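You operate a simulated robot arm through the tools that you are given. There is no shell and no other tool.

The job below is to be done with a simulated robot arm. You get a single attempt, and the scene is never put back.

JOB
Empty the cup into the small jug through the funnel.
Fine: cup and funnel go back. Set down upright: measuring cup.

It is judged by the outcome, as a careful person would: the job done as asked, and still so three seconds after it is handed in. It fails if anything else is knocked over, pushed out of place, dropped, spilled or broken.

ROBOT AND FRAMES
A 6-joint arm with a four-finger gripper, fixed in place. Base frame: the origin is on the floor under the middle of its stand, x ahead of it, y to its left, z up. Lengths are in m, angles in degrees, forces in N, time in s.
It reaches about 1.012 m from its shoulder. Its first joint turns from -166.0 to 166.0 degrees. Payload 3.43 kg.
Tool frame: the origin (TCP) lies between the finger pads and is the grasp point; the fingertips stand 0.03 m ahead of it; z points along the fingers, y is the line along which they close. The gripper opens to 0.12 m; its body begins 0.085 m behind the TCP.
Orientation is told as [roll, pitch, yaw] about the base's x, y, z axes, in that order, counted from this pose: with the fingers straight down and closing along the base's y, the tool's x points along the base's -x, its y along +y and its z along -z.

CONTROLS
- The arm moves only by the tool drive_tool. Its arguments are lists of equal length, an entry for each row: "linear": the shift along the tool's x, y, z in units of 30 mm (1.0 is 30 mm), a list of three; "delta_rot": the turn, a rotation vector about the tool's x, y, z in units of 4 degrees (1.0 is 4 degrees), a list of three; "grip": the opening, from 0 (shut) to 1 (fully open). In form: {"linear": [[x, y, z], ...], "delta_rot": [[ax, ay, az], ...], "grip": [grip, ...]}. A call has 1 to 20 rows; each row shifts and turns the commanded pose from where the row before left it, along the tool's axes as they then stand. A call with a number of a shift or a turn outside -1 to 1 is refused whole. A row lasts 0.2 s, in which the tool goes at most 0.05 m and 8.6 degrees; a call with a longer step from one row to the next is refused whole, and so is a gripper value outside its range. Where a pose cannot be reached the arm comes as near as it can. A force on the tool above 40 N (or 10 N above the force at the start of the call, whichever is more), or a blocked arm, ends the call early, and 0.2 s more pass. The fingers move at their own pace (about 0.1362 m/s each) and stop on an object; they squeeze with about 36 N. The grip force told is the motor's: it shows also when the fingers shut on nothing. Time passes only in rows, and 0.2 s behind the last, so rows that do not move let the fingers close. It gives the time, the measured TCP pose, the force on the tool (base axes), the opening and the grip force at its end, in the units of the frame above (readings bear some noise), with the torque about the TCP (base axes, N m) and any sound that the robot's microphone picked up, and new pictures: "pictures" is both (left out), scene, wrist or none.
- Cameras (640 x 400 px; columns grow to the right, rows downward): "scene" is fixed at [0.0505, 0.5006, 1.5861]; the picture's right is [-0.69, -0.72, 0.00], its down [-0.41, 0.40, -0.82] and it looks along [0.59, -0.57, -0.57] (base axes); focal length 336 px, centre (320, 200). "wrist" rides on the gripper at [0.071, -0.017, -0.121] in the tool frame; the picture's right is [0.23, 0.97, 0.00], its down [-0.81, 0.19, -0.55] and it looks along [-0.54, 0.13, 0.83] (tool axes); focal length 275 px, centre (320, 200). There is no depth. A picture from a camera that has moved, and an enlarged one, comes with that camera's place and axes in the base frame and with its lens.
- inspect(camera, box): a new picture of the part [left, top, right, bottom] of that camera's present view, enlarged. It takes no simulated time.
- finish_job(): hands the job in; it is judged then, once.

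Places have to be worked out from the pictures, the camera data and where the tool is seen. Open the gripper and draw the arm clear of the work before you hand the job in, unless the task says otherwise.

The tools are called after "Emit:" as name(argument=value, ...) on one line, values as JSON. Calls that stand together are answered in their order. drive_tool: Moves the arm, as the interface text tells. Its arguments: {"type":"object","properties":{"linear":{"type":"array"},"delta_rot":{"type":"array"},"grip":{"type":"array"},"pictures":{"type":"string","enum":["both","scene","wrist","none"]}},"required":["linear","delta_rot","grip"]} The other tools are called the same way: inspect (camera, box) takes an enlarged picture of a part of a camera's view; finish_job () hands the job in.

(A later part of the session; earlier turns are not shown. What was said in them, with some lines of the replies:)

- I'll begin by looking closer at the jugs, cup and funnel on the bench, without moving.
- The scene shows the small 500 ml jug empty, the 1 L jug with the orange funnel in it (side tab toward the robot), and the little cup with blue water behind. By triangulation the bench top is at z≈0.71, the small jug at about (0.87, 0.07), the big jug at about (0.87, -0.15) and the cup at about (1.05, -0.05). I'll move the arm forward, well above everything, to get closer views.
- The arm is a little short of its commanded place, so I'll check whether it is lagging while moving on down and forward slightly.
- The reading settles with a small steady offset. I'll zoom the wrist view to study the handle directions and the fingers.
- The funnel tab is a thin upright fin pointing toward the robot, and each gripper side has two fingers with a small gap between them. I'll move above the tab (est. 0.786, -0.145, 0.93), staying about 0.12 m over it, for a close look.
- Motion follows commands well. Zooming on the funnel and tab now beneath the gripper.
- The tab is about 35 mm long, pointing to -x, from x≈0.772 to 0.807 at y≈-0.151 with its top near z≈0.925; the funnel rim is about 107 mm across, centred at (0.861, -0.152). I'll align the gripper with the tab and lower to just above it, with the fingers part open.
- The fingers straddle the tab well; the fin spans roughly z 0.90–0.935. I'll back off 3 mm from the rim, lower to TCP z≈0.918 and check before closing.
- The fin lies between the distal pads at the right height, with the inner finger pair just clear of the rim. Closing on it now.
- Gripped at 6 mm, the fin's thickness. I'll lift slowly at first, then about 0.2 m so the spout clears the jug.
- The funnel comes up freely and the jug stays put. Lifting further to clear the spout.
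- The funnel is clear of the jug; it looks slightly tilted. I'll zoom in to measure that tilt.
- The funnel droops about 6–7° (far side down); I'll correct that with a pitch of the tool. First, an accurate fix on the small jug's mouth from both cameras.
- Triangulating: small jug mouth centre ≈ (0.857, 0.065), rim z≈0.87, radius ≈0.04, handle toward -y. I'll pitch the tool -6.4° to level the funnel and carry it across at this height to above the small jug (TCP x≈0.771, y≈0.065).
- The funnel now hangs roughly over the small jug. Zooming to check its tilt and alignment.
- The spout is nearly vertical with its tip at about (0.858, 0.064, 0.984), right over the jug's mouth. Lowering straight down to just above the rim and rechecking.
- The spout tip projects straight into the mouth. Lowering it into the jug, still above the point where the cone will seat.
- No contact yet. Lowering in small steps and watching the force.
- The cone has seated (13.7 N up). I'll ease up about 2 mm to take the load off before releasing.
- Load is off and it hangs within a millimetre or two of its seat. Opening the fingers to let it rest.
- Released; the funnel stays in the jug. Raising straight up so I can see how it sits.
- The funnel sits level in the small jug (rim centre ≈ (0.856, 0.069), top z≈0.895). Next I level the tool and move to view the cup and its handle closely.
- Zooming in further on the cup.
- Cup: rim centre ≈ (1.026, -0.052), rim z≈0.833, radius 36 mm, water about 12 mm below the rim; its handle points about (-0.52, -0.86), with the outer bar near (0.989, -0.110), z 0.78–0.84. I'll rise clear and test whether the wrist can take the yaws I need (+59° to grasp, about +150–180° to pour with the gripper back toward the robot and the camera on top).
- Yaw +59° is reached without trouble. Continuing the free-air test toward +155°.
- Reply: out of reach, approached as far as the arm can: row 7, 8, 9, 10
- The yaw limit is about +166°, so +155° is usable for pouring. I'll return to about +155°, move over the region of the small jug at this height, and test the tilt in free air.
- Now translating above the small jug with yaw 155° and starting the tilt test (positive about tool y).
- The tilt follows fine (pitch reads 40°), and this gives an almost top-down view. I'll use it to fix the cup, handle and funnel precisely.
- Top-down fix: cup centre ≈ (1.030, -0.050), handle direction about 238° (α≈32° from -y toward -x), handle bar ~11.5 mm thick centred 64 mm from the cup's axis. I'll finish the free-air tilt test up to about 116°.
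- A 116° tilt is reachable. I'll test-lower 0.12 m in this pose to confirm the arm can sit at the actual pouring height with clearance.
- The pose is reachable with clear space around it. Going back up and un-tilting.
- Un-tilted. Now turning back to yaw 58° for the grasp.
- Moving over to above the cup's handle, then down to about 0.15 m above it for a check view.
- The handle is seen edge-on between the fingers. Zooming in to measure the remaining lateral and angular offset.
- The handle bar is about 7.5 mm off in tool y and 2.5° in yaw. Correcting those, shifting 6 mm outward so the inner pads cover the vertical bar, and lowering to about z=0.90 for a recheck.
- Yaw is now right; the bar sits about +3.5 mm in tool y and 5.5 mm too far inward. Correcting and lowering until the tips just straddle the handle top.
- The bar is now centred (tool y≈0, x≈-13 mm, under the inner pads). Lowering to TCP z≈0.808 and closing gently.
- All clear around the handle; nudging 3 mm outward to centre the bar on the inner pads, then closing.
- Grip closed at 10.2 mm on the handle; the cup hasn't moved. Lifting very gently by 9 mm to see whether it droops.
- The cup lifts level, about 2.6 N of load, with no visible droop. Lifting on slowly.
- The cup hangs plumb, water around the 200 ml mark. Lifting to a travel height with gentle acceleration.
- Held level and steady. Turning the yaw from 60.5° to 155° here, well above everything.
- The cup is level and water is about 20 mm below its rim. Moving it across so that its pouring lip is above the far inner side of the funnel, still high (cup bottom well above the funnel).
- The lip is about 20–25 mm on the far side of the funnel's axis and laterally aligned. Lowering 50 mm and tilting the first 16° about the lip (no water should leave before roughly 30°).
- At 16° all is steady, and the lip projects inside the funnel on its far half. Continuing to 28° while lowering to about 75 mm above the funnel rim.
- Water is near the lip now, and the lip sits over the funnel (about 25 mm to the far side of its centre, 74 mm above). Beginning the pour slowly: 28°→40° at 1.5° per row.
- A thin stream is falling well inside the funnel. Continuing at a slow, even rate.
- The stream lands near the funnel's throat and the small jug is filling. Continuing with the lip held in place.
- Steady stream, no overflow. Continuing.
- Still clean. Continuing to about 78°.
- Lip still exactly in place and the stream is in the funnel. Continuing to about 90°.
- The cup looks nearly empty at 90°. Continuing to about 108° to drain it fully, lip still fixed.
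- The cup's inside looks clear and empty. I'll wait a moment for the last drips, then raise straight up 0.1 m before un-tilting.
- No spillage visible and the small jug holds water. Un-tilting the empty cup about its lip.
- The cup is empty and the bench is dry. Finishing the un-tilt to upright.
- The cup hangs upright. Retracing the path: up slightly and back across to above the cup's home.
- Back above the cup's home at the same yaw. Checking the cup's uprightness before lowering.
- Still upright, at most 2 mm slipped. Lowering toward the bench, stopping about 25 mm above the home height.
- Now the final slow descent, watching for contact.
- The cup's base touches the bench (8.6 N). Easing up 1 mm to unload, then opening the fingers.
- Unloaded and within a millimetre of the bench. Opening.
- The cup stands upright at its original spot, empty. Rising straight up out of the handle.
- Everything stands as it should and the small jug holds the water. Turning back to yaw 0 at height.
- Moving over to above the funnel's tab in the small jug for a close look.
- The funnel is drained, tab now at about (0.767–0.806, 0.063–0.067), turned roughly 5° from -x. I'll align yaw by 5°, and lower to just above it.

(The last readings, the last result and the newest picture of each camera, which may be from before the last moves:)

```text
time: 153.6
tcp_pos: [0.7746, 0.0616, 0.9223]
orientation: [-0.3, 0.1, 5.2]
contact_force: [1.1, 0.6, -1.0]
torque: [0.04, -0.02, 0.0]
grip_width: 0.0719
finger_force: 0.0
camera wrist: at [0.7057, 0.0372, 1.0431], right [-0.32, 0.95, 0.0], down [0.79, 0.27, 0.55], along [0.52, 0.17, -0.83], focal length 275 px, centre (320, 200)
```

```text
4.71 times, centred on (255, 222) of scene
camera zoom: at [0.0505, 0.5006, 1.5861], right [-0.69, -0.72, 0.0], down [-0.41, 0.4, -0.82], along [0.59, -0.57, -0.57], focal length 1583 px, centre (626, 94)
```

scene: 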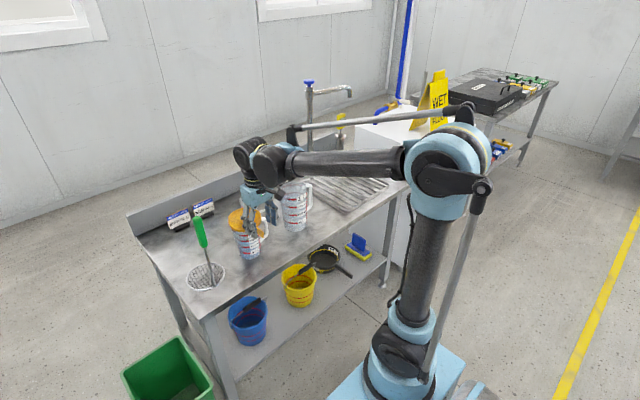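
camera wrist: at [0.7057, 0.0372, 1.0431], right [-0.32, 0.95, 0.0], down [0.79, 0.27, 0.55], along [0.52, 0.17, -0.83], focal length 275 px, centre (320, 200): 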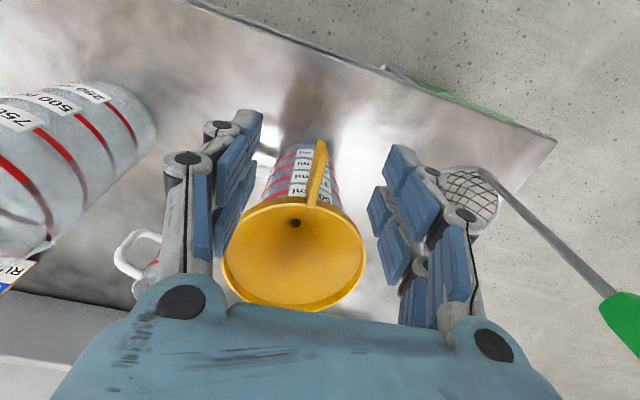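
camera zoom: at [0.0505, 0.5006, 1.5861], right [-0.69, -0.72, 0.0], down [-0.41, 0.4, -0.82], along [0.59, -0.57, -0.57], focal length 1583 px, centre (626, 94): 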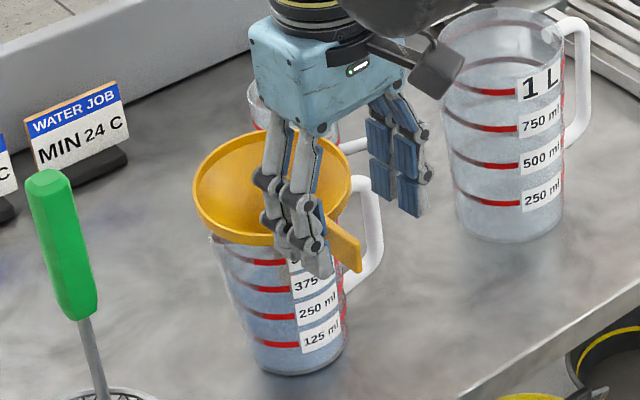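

The view matches the one I had just before the first funnel grasp, so the same final steps apply: back 3 mm, down 38 mm, then check.

Emit:
drive_tool(linear=[[0.1, -0.03, 0], [0, 0, 0.32], [0, 0, 0.32], [0, 0, 0.32], [0, 0, 0.32], [0, 0, 0], [0, 0, 0]], delta_rot=[[0, 0, 0], [0, 0, 0], [0, 0, 0], [0, 0, 0], [0, 0, 0], [0, 0, 0], [0, 0, 0]], grip=[0.6, 0.6, 0.6, 0.6, 0.6, 0.6, 0.6], pictures="both")

Emit:
inspect(camera="wrist", box=[180, 90, 470, 310])

Emit:
inspect(camera="scene", box=[215, 180, 295, 265])

```text
time: 155.2
tcp_pos: [0.7708, 0.0597, 0.8835]
orientation: [-0.3, 0.1, 5.1]
contact_force: [-0.4, 0.3, 0.4]
torque: [0.01, 0.05, -0.01]
grip_width: 0.0722
finger_force: 0.0
camera wrist: at [0.7025, 0.0362, 1.0037], right [-0.32, 0.95, 0.0], down [0.79, 0.27, 0.55], along [0.52, 0.17, -0.83], focal length 275 px, centre (320, 200)
```

scene: 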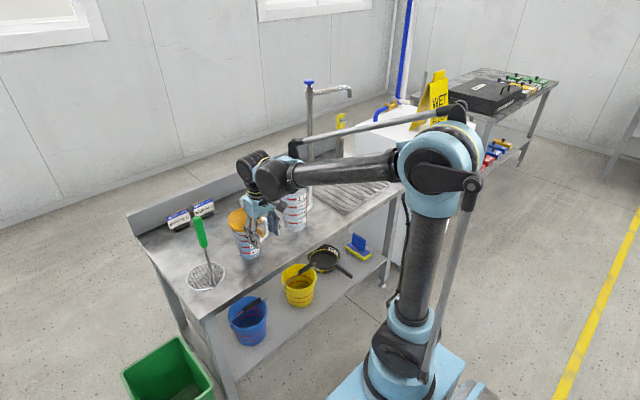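
wrist: 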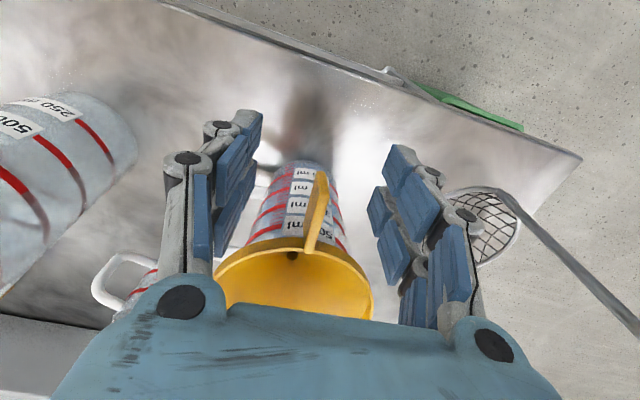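

```text
1.82 times, centred on (325, 200) of wrist
camera zoom: at [0.7025, 0.0362, 1.0037], right [-0.32, 0.95, 0.0], down [0.79, 0.27, 0.55], along [0.52, 0.17, -0.83], focal length 500 px, centre (311, 200)
```

zoom: 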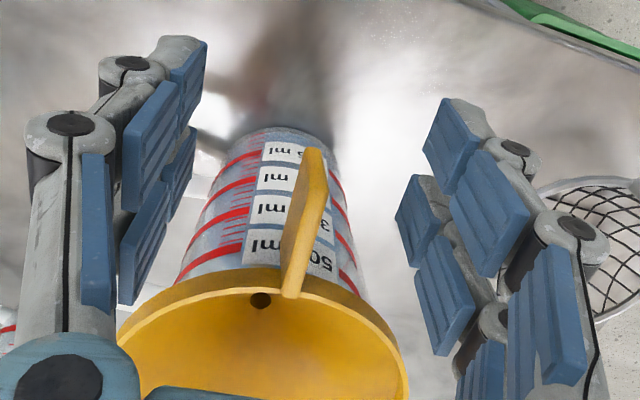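

```text
4.71 times, centred on (255, 222) of scene
camera zoom: at [0.0505, 0.5006, 1.5861], right [-0.69, -0.72, 0.0], down [-0.41, 0.4, -0.82], along [0.59, -0.57, -0.57], focal length 1583 px, centre (626, 94)
```

zoom: 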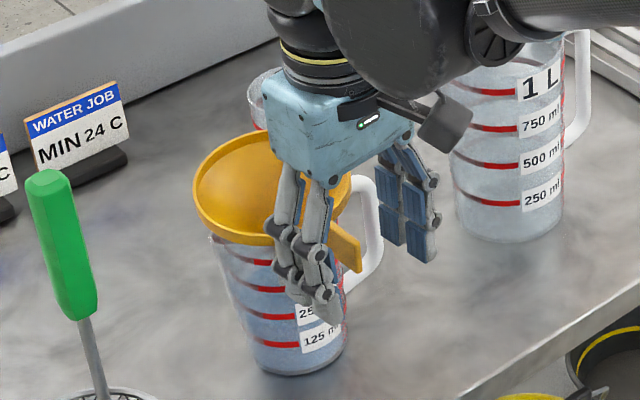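

Alignment matches the first grasp. Closing on the tab.

Emit:
drive_tool(linear=[[0, 0, 0], [0, 0, 0], [0, 0, 0], [0, 0, 0], [0, 0, 0], [0, 0, 0], [0, 0, 0]], delta_rot=[[0, 0, 0], [0, 0, 0], [0, 0, 0], [0, 0, 0], [0, 0, 0], [0, 0, 0], [0, 0, 0]], grip=[0.4, 0.3, 0.2, 0.1, 0, 0, 0], pictures="both")

Emit:
inspect(camera="scene", box=[215, 180, 295, 265])

```text
time: 156.8
tcp_pos: [0.7705, 0.0608, 0.8825]
orientation: [-0.3, 0.1, 5.1]
contact_force: [0.8, 0.6, 0.0]
torque: [-0.03, 0.0, 0.02]
grip_width: 0.0061
finger_force: 36.0
camera wrist: at [0.7025, 0.0362, 1.0038], right [-0.32, 0.95, 0.0], down [0.79, 0.27, 0.55], along [0.52, 0.17, -0.83], focal length 275 px, centre (320, 200)
```

scene: 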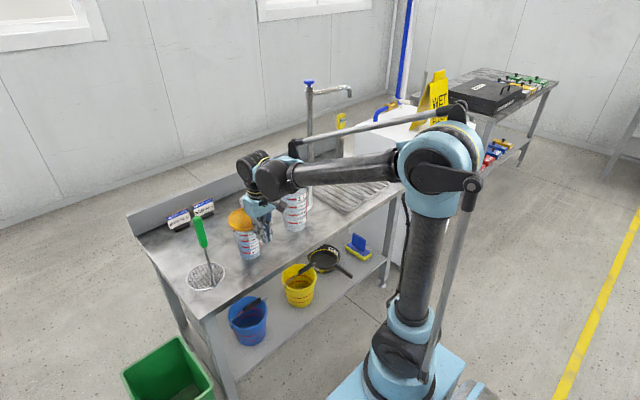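
wrist: 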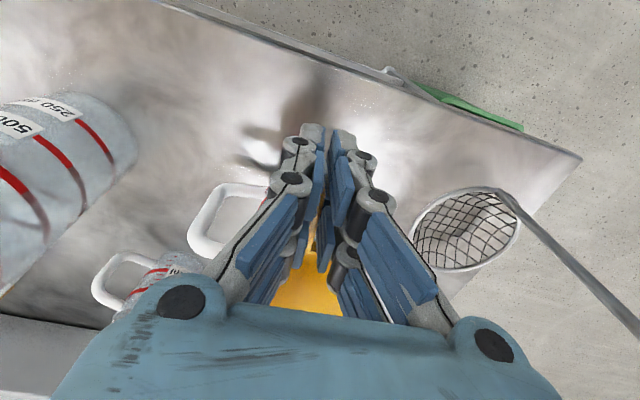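

```text
4.71 times, centred on (255, 222) of scene
camera zoom: at [0.0505, 0.5006, 1.5861], right [-0.69, -0.72, 0.0], down [-0.41, 0.4, -0.82], along [0.59, -0.57, -0.57], focal length 1583 px, centre (626, 94)
```

zoom: 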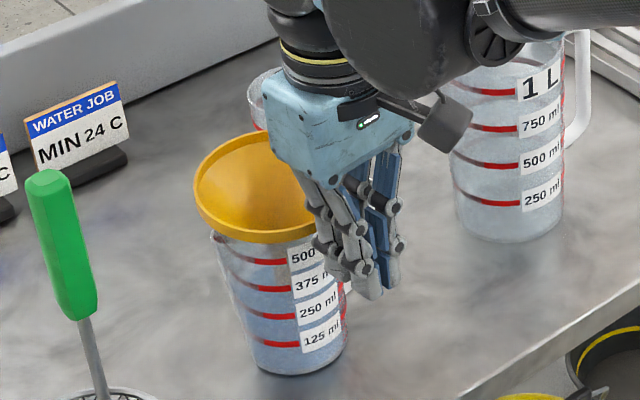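

Gripped at 6.1 mm. Lifting slowly.

Emit:
drive_tool(linear=[[0, 0, -0.15], [0, 0, -0.25], [0, 0, -0.3], [0, 0, -0.3], [0, 0, -0.3], [0, 0, -0.3], [0, 0, -0.3], [0, 0, 0]], delta_rot=[[0, 0, 0], [0, 0, 0], [0, 0, 0], [0, 0, 0], [0, 0, 0], [0, 0, 0], [0, 0, 0], [0, 0, 0]], grip=[0, 0, 0, 0, 0, 0, 0, 0], pictures="scene")

Emit:
inspect(camera="scene", box=[205, 160, 295, 265])

```text
time: 158.6
tcp_pos: [0.7718, 0.0597, 0.9393]
orientation: [-0.3, 0.0, 5.1]
contact_force: [-0.4, -0.5, -0.2]
torque: [-0.01, 0.01, 0.0]
grip_width: 0.0062
finger_force: 36.0
```

scene: 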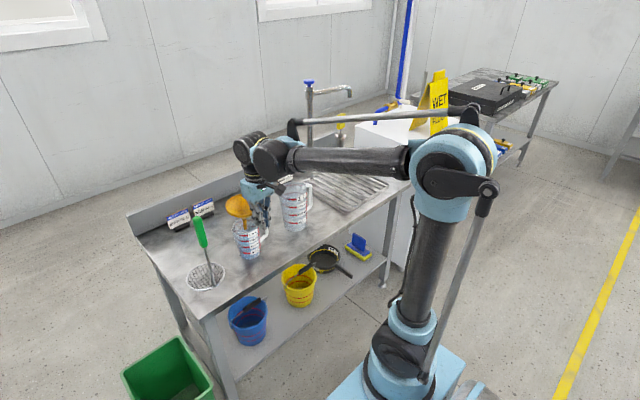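

```text
3.81 times, centred on (250, 212) of scene
camera zoom: at [0.0505, 0.5006, 1.5861], right [-0.69, -0.72, 0.0], down [-0.41, 0.4, -0.82], along [0.59, -0.57, -0.57], focal length 1281 px, centre (587, 152)
```

zoom: 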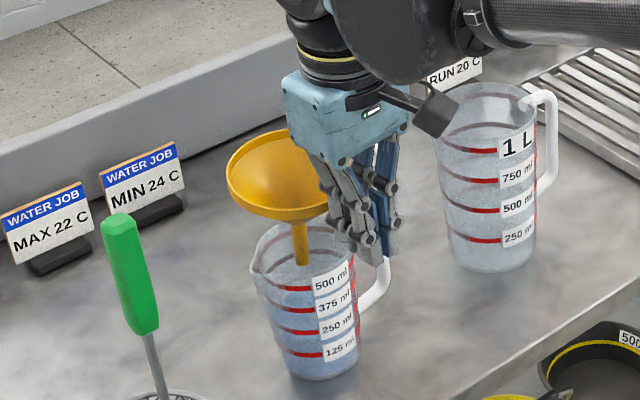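

The funnel hangs nearly plumb this time. Lifting clear of the jug.

Emit:
drive_tool(linear=[[0, 0, -0.4], [0, 0, -0.5], [0, 0, -0.5], [0, 0, -0.5], [0, 0, -0.5], [0, 0, -0.5], [0, 0, -0.5], [0, 0, -0.5], [0, 0, -0.5], [0, 0, -0.4], [0, 0, 0], [0, 0, 0]], delta_rot=[[0, 0, 0], [0, 0, 0], [0, 0, 0], [0, 0, 0], [0, 0, 0], [0, 0, 0], [0, 0, 0], [0, 0, 0], [0, 0, 0], [0, 0, 0], [0, 0, 0], [0, 0, 0]], grip=[0, 0, 0, 0, 0, 0, 0, 0, 0, 0, 0, 0], pictures="both")

Emit:
inspect(camera="scene", box=[205, 120, 315, 265])

```text
time: 161.2
tcp_pos: [0.7706, 0.0608, 1.0858]
orientation: [-0.3, 0.0, 5.0]
contact_force: [0.2, 0.2, 0.9]
torque: [0.0, 0.02, 0.02]
grip_width: 0.0059
finger_force: 35.9
camera wrist: at [0.7015, 0.0359, 1.2063], right [-0.32, 0.95, 0.0], down [0.79, 0.27, 0.55], along [0.52, 0.17, -0.83], focal length 275 px, centre (320, 200)
```

scene: 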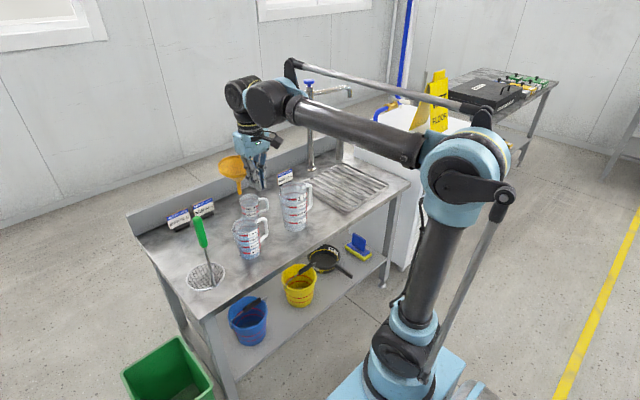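
wrist: 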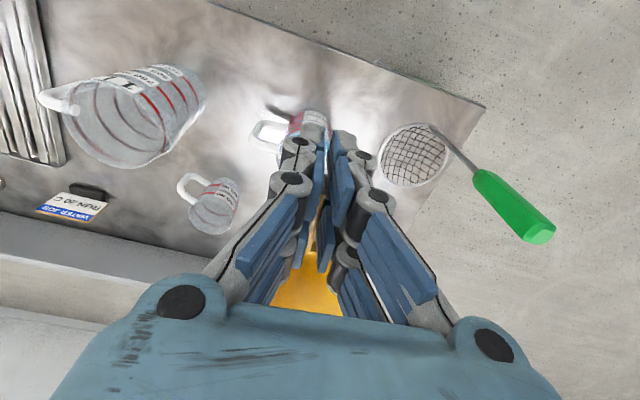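

```text
2.76 times, centred on (260, 192) of scene
camera zoom: at [0.0505, 0.5006, 1.5861], right [-0.69, -0.72, 0.0], down [-0.41, 0.4, -0.82], along [0.59, -0.57, -0.57], focal length 928 px, centre (486, 221)
```

zoom: 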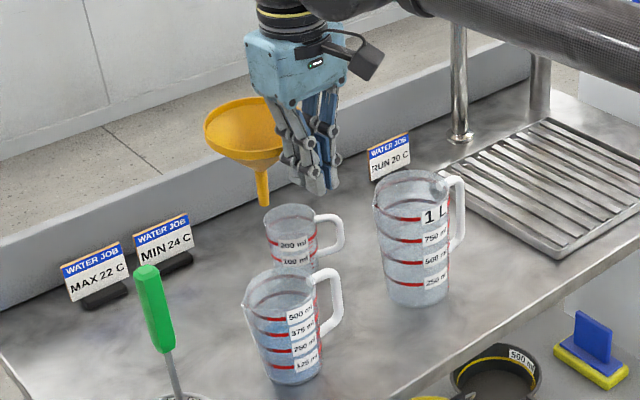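

The funnel hangs nearly vertical with its spout well clear. Carrying it back to over the big jug, yaw back to 0.

Emit:
drive_tool(linear=[[0, 0, 0], [0, 0, 0], [-0.018, -0.4, 0], [-0.018, -0.6, 0], [-0.018, -0.6, 0], [-0.018, -0.6, 0], [-0.018, -0.6, 0], [-0.018, -0.6, 0], [-0.018, -0.6, 0], [-0.018, -0.6, 0], [-0.018, -0.6, 0], [-0.018, -0.6, 0], [-0.018, -0.6, 0], [-0.018, -0.6, 0], [0, -0.13, 0], [0, 0, 0], [0, 0, 0]], delta_rot=[[0, 0, 0.6], [0, 0, 0.65], [0, 0, 0], [0, 0, 0], [0, 0, 0], [0, 0, 0], [0, 0, 0], [0, 0, 0], [0, 0, 0], [0, 0, 0], [0, 0, 0], [0, 0, 0], [0, 0, 0], [0, 0, 0], [0, 0, 0], [0, 0, 0], [0, 0, 0]], grip=[0, 0, 0, 0, 0, 0, 0, 0, 0, 0, 0, 0, 0, 0, 0, 0, 0], pictures="both")

Emit:
inspect(camera="scene", box=[230, 110, 350, 250])

Emit:
inspect(camera="scene", box=[265, 125, 335, 185])

```text
time: 164.8
tcp_pos: [0.7772, -0.1528, 1.0861]
orientation: [-0.3, 0.1, 0.1]
contact_force: [0.0, 0.2, -0.1]
torque: [0.02, 0.04, -0.04]
grip_width: 0.0059
finger_force: 36.3
camera wrist: at [0.7071, -0.1707, 1.2068], right [-0.23, 0.97, 0.0], down [0.81, 0.2, 0.55], along [0.54, 0.12, -0.83], focal length 275 px, centre (320, 200)
```

scene: 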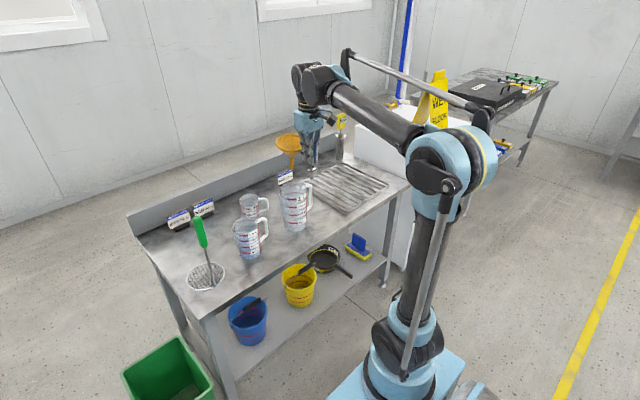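
wrist: 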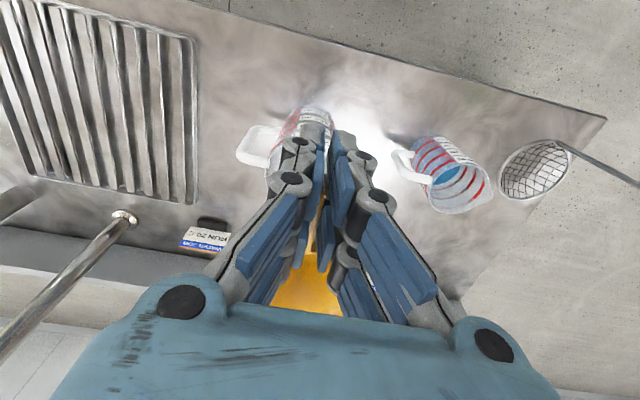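

```text
2.86 times, centred on (290, 180) of scene
camera zoom: at [0.0505, 0.5006, 1.5861], right [-0.69, -0.72, 0.0], down [-0.41, 0.4, -0.82], along [0.59, -0.57, -0.57], focal length 961 px, centre (406, 257)
```

zoom: 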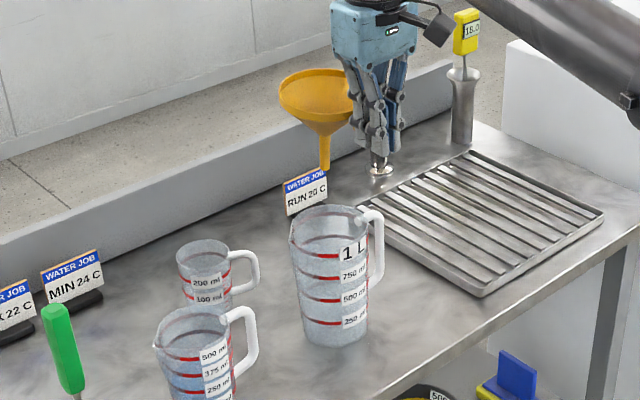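

```text
6.67 times, centred on (300, 155) of scene
camera zoom: at [0.0505, 0.5006, 1.5861], right [-0.69, -0.72, 0.0], down [-0.41, 0.4, -0.82], along [0.59, -0.57, -0.57], focal length 2242 px, centre (453, 500)
```

zoom: 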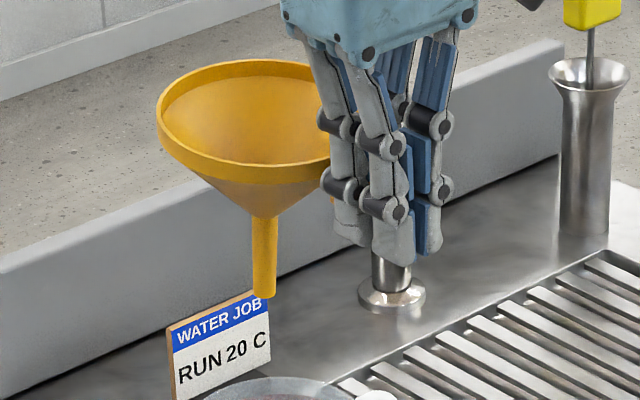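

The funnel tips about 4–5° the other way now (far side up). Pitching the tool +4.4° to level it, then rechecking.

Emit:
drive_tool(linear=[[0, 0, 0], [0, 0, 0], [0, 0, 0], [0, 0, 0], [0, 0, 0]], delta_rot=[[0, 0.4, 0], [0, 0.4, 0], [0, 0.3, 0], [0, 0, 0], [0, 0, 0]], grip=[0, 0, 0, 0, 0], pictures="scene")

Emit:
inspect(camera="scene", box=[265, 125, 335, 185])

Emit:
inspect(camera="scene", box=[250, 130, 340, 240])

```text
time: 166.0
tcp_pos: [0.7772, -0.1525, 1.0857]
orientation: [-0.3, 4.5, 0.1]
contact_force: [0.6, 0.4, -0.4]
torque: [0.01, 0.03, 0.01]
grip_width: 0.0062
finger_force: 35.8
```

scene: 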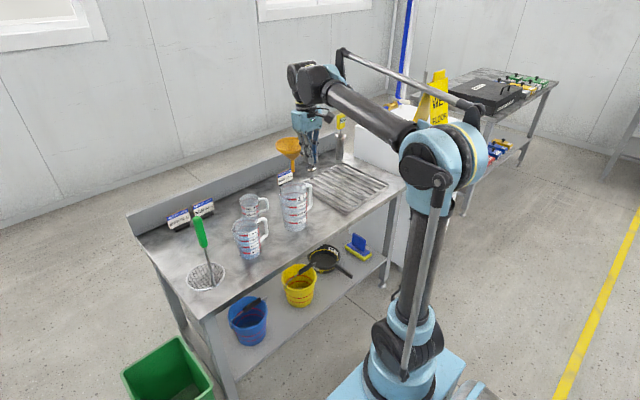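

```text
6.67 times, centred on (300, 155) of scene
camera zoom: at [0.0505, 0.5006, 1.5861], right [-0.69, -0.72, 0.0], down [-0.41, 0.4, -0.82], along [0.59, -0.57, -0.57], focal length 2242 px, centre (453, 500)
```

zoom: 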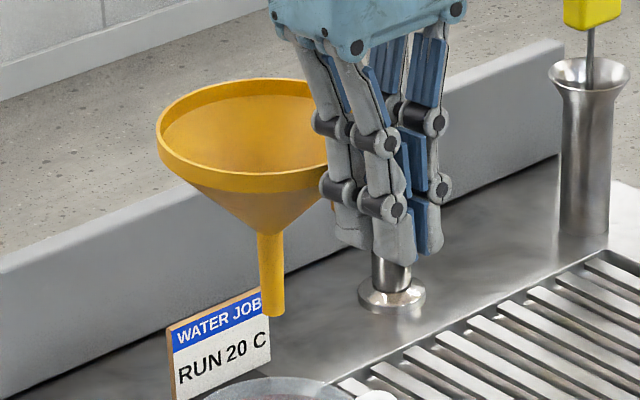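

```text
3.64 times, centred on (295, 185) of scene
camera zoom: at [0.0505, 0.5006, 1.5861], right [-0.69, -0.72, 0.0], down [-0.41, 0.4, -0.82], along [0.59, -0.57, -0.57], focal length 1223 px, centre (411, 254)
```

zoom: 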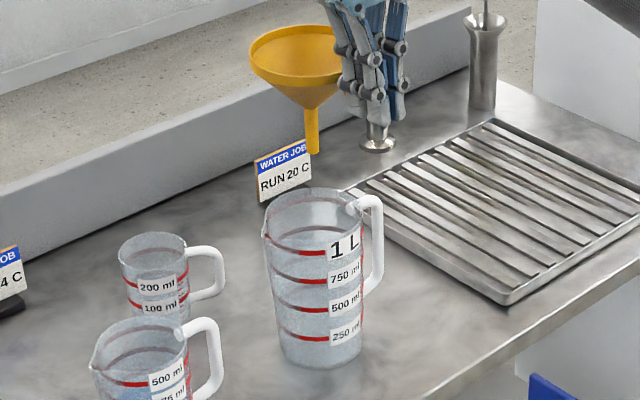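

The spout is vertical now and its tip projects onto the middle of the big jug's mouth. Lowering part-way and checking as the spout enters.

Emit:
drive_tool(linear=[[-0.039, 0, 0.4985], [-0.039, 0, 0.4985], [-0.039, 0, 0.4985], [-0.039, 0, 0.4985], [-0.039, 0, 0.4985], [0, 0, 0]], delta_rot=[[0, 0, 0], [0, 0, 0], [0, 0, 0], [0, 0, 0], [0, 0, 0], [0, 0, 0]], grip=[0, 0, 0, 0, 0, 0], pictures="scene")

Emit:
inspect(camera="scene", box=[250, 130, 340, 240])

```text
time: 167.4
tcp_pos: [0.7771, -0.1532, 1.0105]
orientation: [-0.2, 4.4, 0.1]
contact_force: [-0.6, -0.7, 0.9]
torque: [0.04, 0.05, -0.01]
grip_width: 0.0062
finger_force: 36.0
```

scene: 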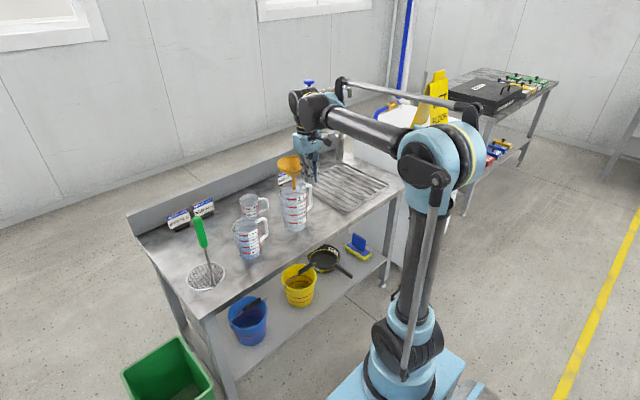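

```text
3.64 times, centred on (295, 185) of scene
camera zoom: at [0.0505, 0.5006, 1.5861], right [-0.69, -0.72, 0.0], down [-0.41, 0.4, -0.82], along [0.59, -0.57, -0.57], focal length 1223 px, centre (411, 254)
```

zoom: 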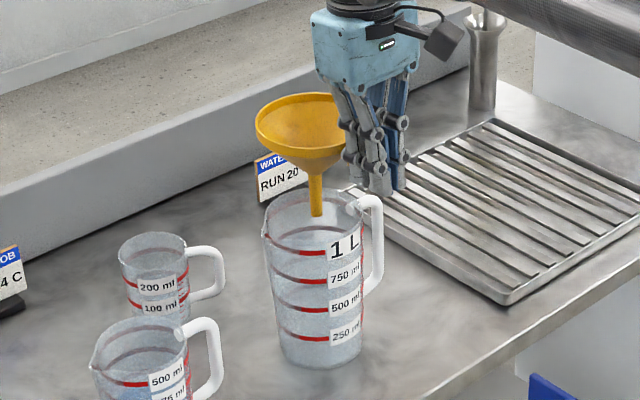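

The spout tip is centred at the mouth. Continuing down to just above the seat.

Emit:
drive_tool(linear=[[-0.039, 0, 0.4985], [-0.039, 0, 0.4985], [-0.039, 0, 0.4985], [-0.039, 0, 0.4985], [-0.023, 0, 0.3], [0, 0, 0]], delta_rot=[[0, 0, 0], [0, 0, 0], [0, 0, 0], [0, 0, 0], [0, 0, 0], [0, 0, 0]], grip=[0, 0, 0, 0, 0, 0], pictures="scene")

Emit:
inspect(camera="scene", box=[250, 150, 340, 240])

```text
time: 168.8
tcp_pos: [0.7794, -0.1537, 0.9413]
orientation: [-0.3, 4.5, 0.1]
contact_force: [0.6, 0.1, -1.5]
torque: [0.0, 0.05, 0.05]
grip_width: 0.006
finger_force: 35.8
```

scene: 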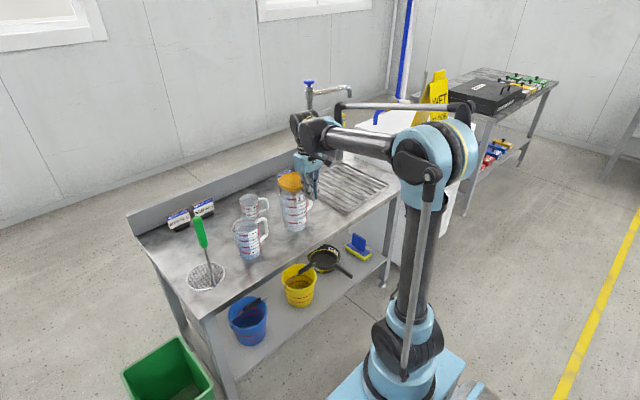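

```text
4.44 times, centred on (295, 195) of scene
camera zoom: at [0.0505, 0.5006, 1.5861], right [-0.69, -0.72, 0.0], down [-0.41, 0.4, -0.82], along [0.59, -0.57, -0.57], focal length 1495 px, centre (431, 222)
```

zoom: 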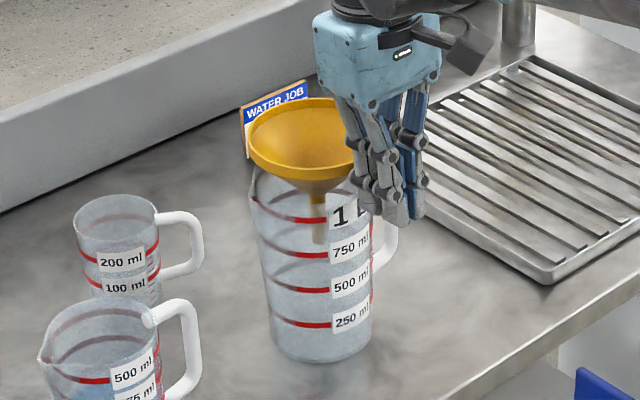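

Nearly seated. Slow final lowering with the force watched.

Emit:
drive_tool(linear=[[0.05, 0, 0.15], [-0.012, 0, 0.15], [-0.012, 0, 0.15], [-0.012, 0, 0.12], [0, 0, 0], [0, 0, 0]], delta_rot=[[0, 0, 0], [0, 0, 0], [0, 0, 0], [0, 0, 0], [0, 0, 0], [0, 0, 0]], grip=[0, 0, 0, 0, 0, 0], pictures="none")

```text
time: 170.2
tcp_pos: [0.7766, -0.1531, 0.9252]
orientation: [-0.2, 4.5, 0.1]
contact_force: [-0.4, 0.8, 0.7]
torque: [-0.01, -0.01, 0.02]
grip_width: 0.0059
finger_force: 36.8
```

Emit:
drive_tool(linear=[[-0.008, 0, 0.1], [-0.008, 0, 0.1], [0, 0, 0], [0, 0, 0]], delta_rot=[[0, 0, 0], [0, 0, 0], [0, 0, 0], [0, 0, 0]], grip=[0, 0, 0, 0], pictures="scene")

Emit:
inspect(camera="scene", box=[250, 150, 340, 240])

```text
time: 171.2
tcp_pos: [0.7765, -0.1525, 0.9188]
orientation: [-0.3, 4.4, 0.1]
contact_force: [1.7, 1.3, 16.5]
torque: [-0.03, -1.29, 0.16]
grip_width: 0.0058
finger_force: 36.0
```

scene: 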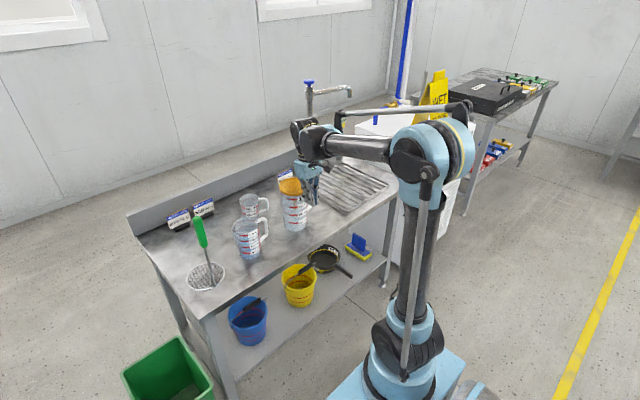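

```text
4.44 times, centred on (295, 195) of scene
camera zoom: at [0.0505, 0.5006, 1.5861], right [-0.69, -0.72, 0.0], down [-0.41, 0.4, -0.82], along [0.59, -0.57, -0.57], focal length 1495 px, centre (431, 222)
```

zoom: 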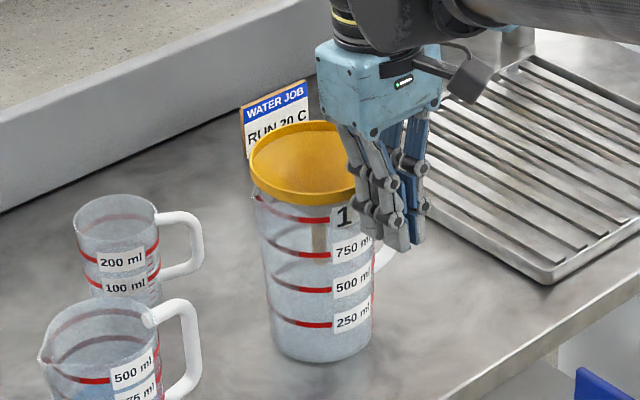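

Seated (16.5 N). Easing up 1.5 mm to unload.

Emit:
drive_tool(linear=[[0.004, 0, -0.05], [0, 0, 0], [0, 0, 0]], delta_rot=[[0, 0, 0], [0, 0, 0], [0, 0, 0]], grip=[0, 0, 0], pictures="none")

```text
time: 172.0
tcp_pos: [0.7764, -0.1533, 0.92]
orientation: [-0.4, 4.5, 0.1]
contact_force: [0.1, -0.2, -0.4]
torque: [0.02, 0.0, 0.01]
grip_width: 0.0059
finger_force: 36.3
```

The load is off and it is a millimetre or so from its seat. Opening the fingers.

Emit:
drive_tool(linear=[[0, 0, 0.02], [0, 0, 0], [0, 0, 0], [0, 0, 0], [0, 0, 0], [0, 0, 0], [0, 0, 0]], delta_rot=[[0, 0, 0], [0, 0, 0], [0, 0, 0], [0, 0, 0], [0, 0, 0], [0, 0, 0], [0, 0, 0]], grip=[0, 0.08, 0.15, 0.25, 0.4, 0.5, 0.5], pictures="both")

Emit:
inspect(camera="scene", box=[250, 150, 340, 240])

Emit:
inspect(camera="wrist", box=[180, 90, 470, 310])

```text
time: 173.6
tcp_pos: [0.7766, -0.154, 0.918]
orientation: [-0.3, 4.4, 0.1]
contact_force: [0.2, 0.5, 0.7]
torque: [0.0, -0.01, 0.02]
grip_width: 0.0599
finger_force: 0.1
camera wrist: at [0.7156, -0.1714, 1.0445], right [-0.23, 0.97, 0.01], down [0.85, 0.2, 0.49], along [0.47, 0.12, -0.87], focal length 275 px, centre (320, 200)
```

scene: 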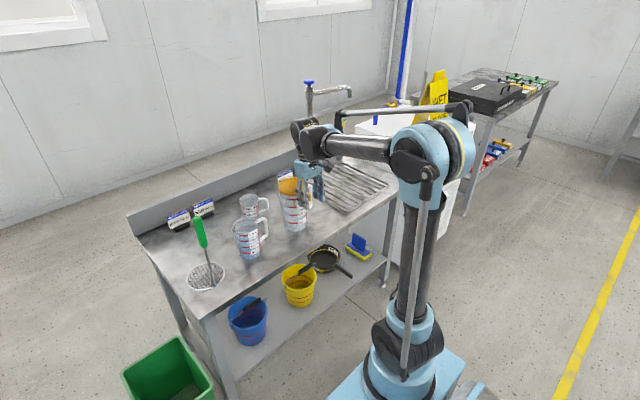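
wrist: 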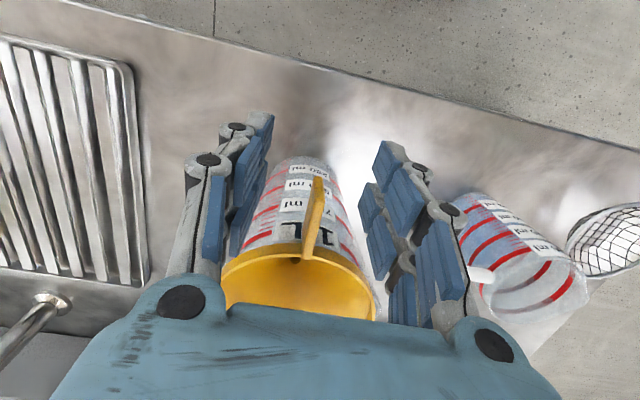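

```text
4.44 times, centred on (295, 195) of scene
camera zoom: at [0.0505, 0.5006, 1.5861], right [-0.69, -0.72, 0.0], down [-0.41, 0.4, -0.82], along [0.59, -0.57, -0.57], focal length 1495 px, centre (431, 222)
```

zoom: 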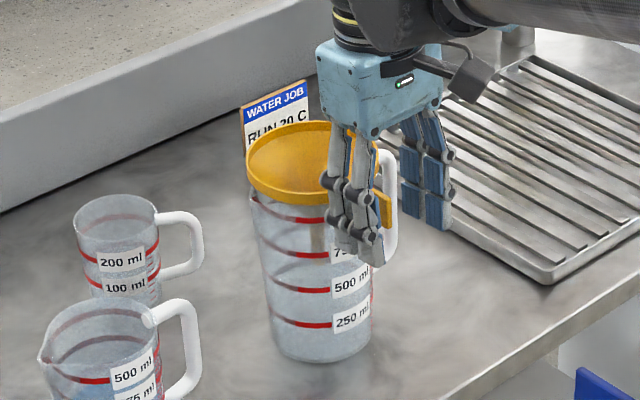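

```text
1.82 times, centred on (325, 200) of wrist
camera zoom: at [0.7156, -0.1714, 1.0445], right [-0.23, 0.97, 0.01], down [0.85, 0.2, 0.49], along [0.47, 0.12, -0.87], focal length 500 px, centre (311, 200)
```

zoom: 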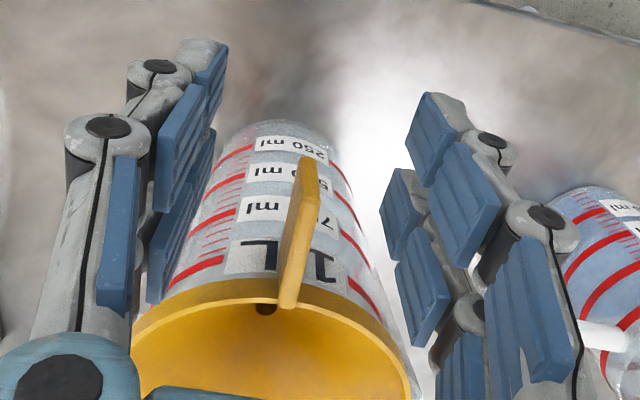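

Released; the funnel is back in the big jug. Withdrawing straight up.

Emit:
drive_tool(linear=[[0.02, 0, -0.25], [0.039, 0, -0.4985], [0.039, 0, -0.4985], [0.039, 0, -0.4985], [0.039, 0, -0.4985], [0.039, 0, -0.4985], [0.039, 0, -0.4985], [0.039, 0, -0.4985], [0.039, 0, -0.4985], [0.039, 0, -0.4985], [0.039, 0, -0.4985], [0.039, 0, -0.4985], [0, 0, 0]], delta_rot=[[0, 0, 0], [0, 0, 0], [0, 0, 0], [0, 0, 0], [0, 0, 0], [0, 0, 0], [0, 0, 0], [0, 0, 0], [0, 0, 0], [0, 0, 0], [0, 0, 0], [0, 0, 0], [0, 0, 0]], grip=[0.5, 0.5, 0.5, 0.5, 0.5, 0.5, 0.5, 0.5, 0.5, 0.5, 0.5, 0.5, 0.5], pictures="both")

Emit:
inspect(camera="scene", box=[220, 150, 340, 270])

Emit:
inspect(camera="wrist", box=[200, 80, 520, 300])

```text
time: 176.4
tcp_pos: [0.7759, -0.1531, 1.0914]
orientation: [-0.3, 4.4, 0.1]
contact_force: [0.5, 1.1, -0.4]
torque: [-0.01, -0.01, 0.0]
grip_width: 0.0599
finger_force: 0.1
camera wrist: at [0.7148, -0.1713, 1.2175], right [-0.23, 0.97, 0.01], down [0.85, 0.2, 0.49], along [0.47, 0.12, -0.87], focal length 275 px, centre (320, 200)
```

scene: 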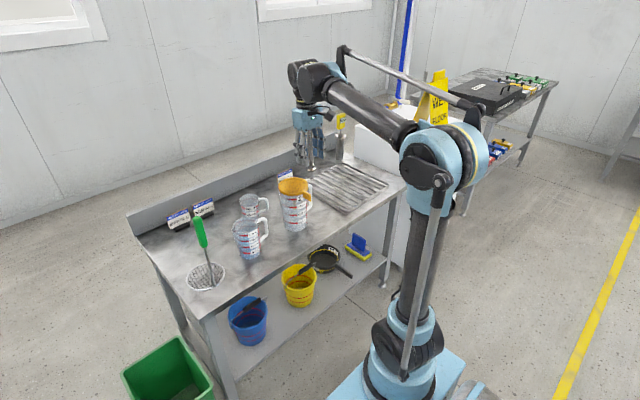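
wrist: 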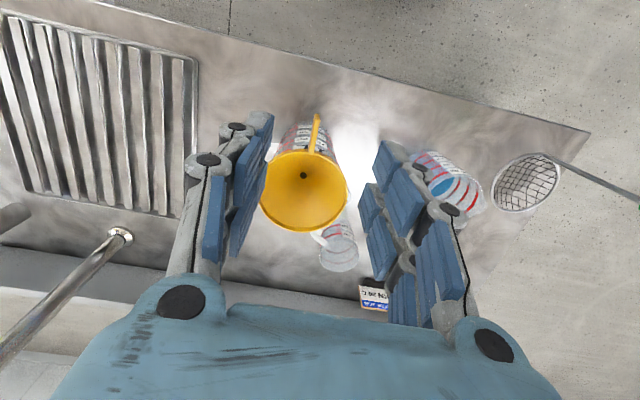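

```text
3.33 times, centred on (280, 210) of scene
camera zoom: at [0.0505, 0.5006, 1.5861], right [-0.69, -0.72, 0.0], down [-0.41, 0.4, -0.82], along [0.59, -0.57, -0.57], focal length 1121 px, centre (453, 167)
```

zoom: 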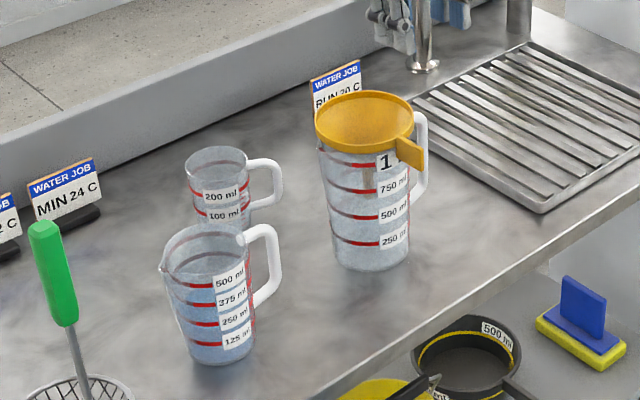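

```text
1.82 times, centred on (360, 190) of wrist
camera zoom: at [0.7148, -0.1713, 1.2175], right [-0.23, 0.97, 0.01], down [0.85, 0.2, 0.49], along [0.47, 0.12, -0.87], focal length 500 px, centre (247, 218)
```

zoom: 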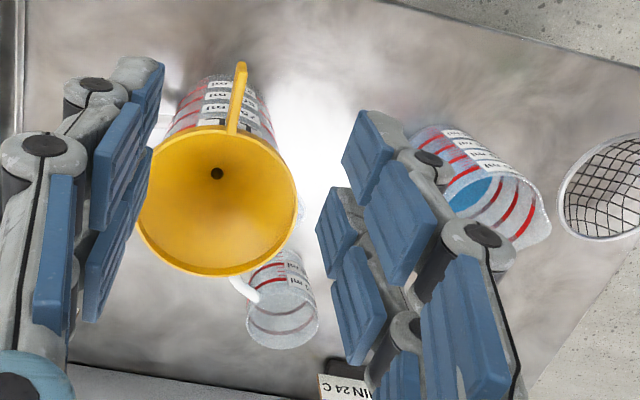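

All is as wanted: funnel level in the big jug, cup upright and empty at its place, water in the small jug. Drawing the arm back to its starting area with the gripper open.

Emit:
drive_tool(linear=[[0, 0, -0.6], [0, 0, -0.6], [0, 0, -0.6], [0.75, 0.28, -0.3], [0.75, 0.28, -0.3], [0.75, 0.28, -0.3], [0.75, 0.28, -0.3], [0.75, 0.28, -0.3], [0.75, 0.28, -0.3], [0.75, 0.28, -0.3], [0.75, 0.28, -0.3], [0.75, 0.28, -0.3], [0.75, 0.28, -0.3], [0.75, 0.28, -0.3], [0.75, 0.28, -0.3], [0.75, 0.28, -0.3], [0.75, 0.28, -0.3], [0, 0, 0], [0, 0, 0]], delta_rot=[[0, 0, 0], [0, 0, 0], [0, 0, 0], [0, -0.275, 0], [0, -0.275, 0], [0, -0.275, 0], [0, -0.275, 0], [0, 0, 0], [0, 0, 0], [0, 0, 0], [0, 0, 0], [0, 0, 0], [0, 0, 0], [0, 0, 0], [0, 0, 0], [0, 0, 0], [0, 0, 0], [0, 0, 0], [0, 0, 0]], grip=[0.6, 0.7, 0.8, 1, 1, 1, 1, 1, 1, 1, 1, 1, 1, 1, 1, 1, 1, 1, 1], pictures="both")

Emit:
inspect(camera="scene", box=[160, 150, 360, 300])

Emit:
inspect(camera="wrist", box=[160, 150, 420, 330])

```text
time: 180.4
tcp_pos: [0.4651, -0.0335, 1.2762]
orientation: [-0.3, 0.1, 0.2]
contact_force: [-0.5, -0.3, -0.1]
torque: [0.02, -0.01, -0.04]
grip_width: 0.1199
finger_force: 0.0
camera wrist: at [0.395, -0.0517, 1.3962], right [-0.23, 0.97, -0.01], down [0.81, 0.2, 0.55], along [0.54, 0.12, -0.83], focal length 275 px, centre (320, 200)
```

scene: 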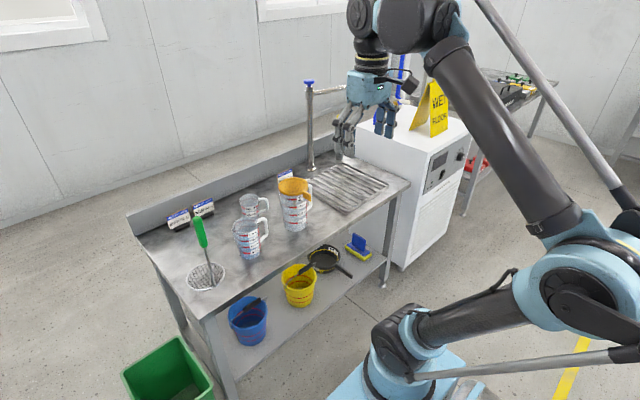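
wrist: 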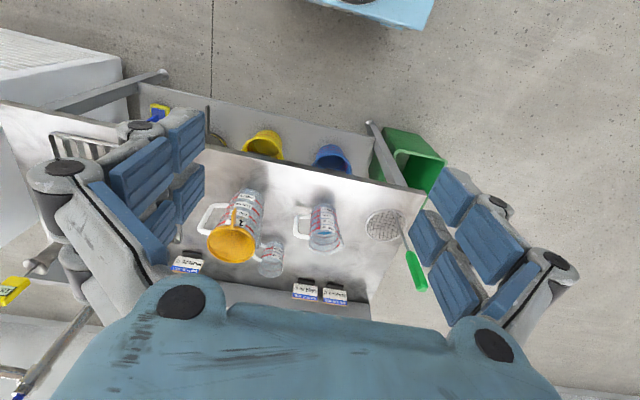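

```text
2.67 times, centred on (260, 225) of scene
camera zoom: at [0.0505, 0.5006, 1.5861], right [-0.69, -0.72, 0.0], down [-0.41, 0.4, -0.82], along [0.59, -0.57, -0.57], focal length 897 px, centre (480, 133)
```

zoom: 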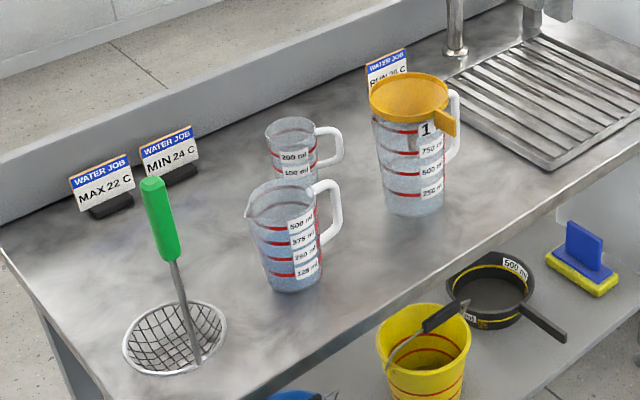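

```text
2.22 times, centred on (290, 240) of wrist
camera zoom: at [0.395, -0.0517, 1.3962], right [-0.23, 0.97, -0.01], down [0.81, 0.2, 0.55], along [0.54, 0.12, -0.83], focal length 612 px, centre (387, 111)
```

zoom: 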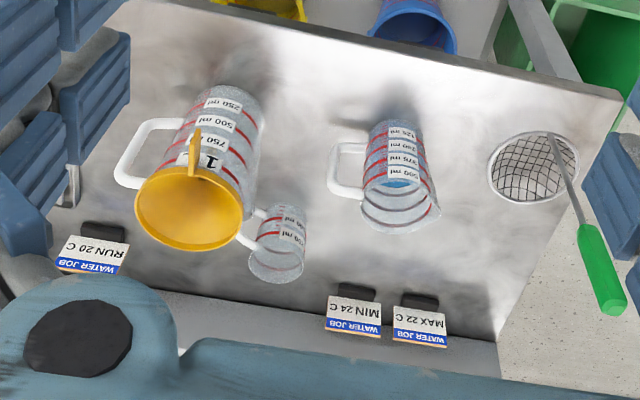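

The view matches the starting layout: the cup stands upright and empty in its place, the funnel is back in the 1 L jug, and the water is in the small jug. The bench is dry, nothing else has moved, and the arm is clear with the gripper open, so I'm handing the job in.

Emit:
finish_job()

```text
The job is handed in.
```

The cup is emptied into the small jug through the funnel. I saw no water outside the jug in the pictures.

- **Measuring cup:** set down upright and empty, back where it stood.
- **Funnel:** back in the 1 L jug, sitting level with its tab toward the robot as before.
- **Everything else:** nothing else looks moved compared with the starting pictures.
- **Arm:** drawn back near its starting position with the gripper open.

The job is handed in; I have not seen the judgement.
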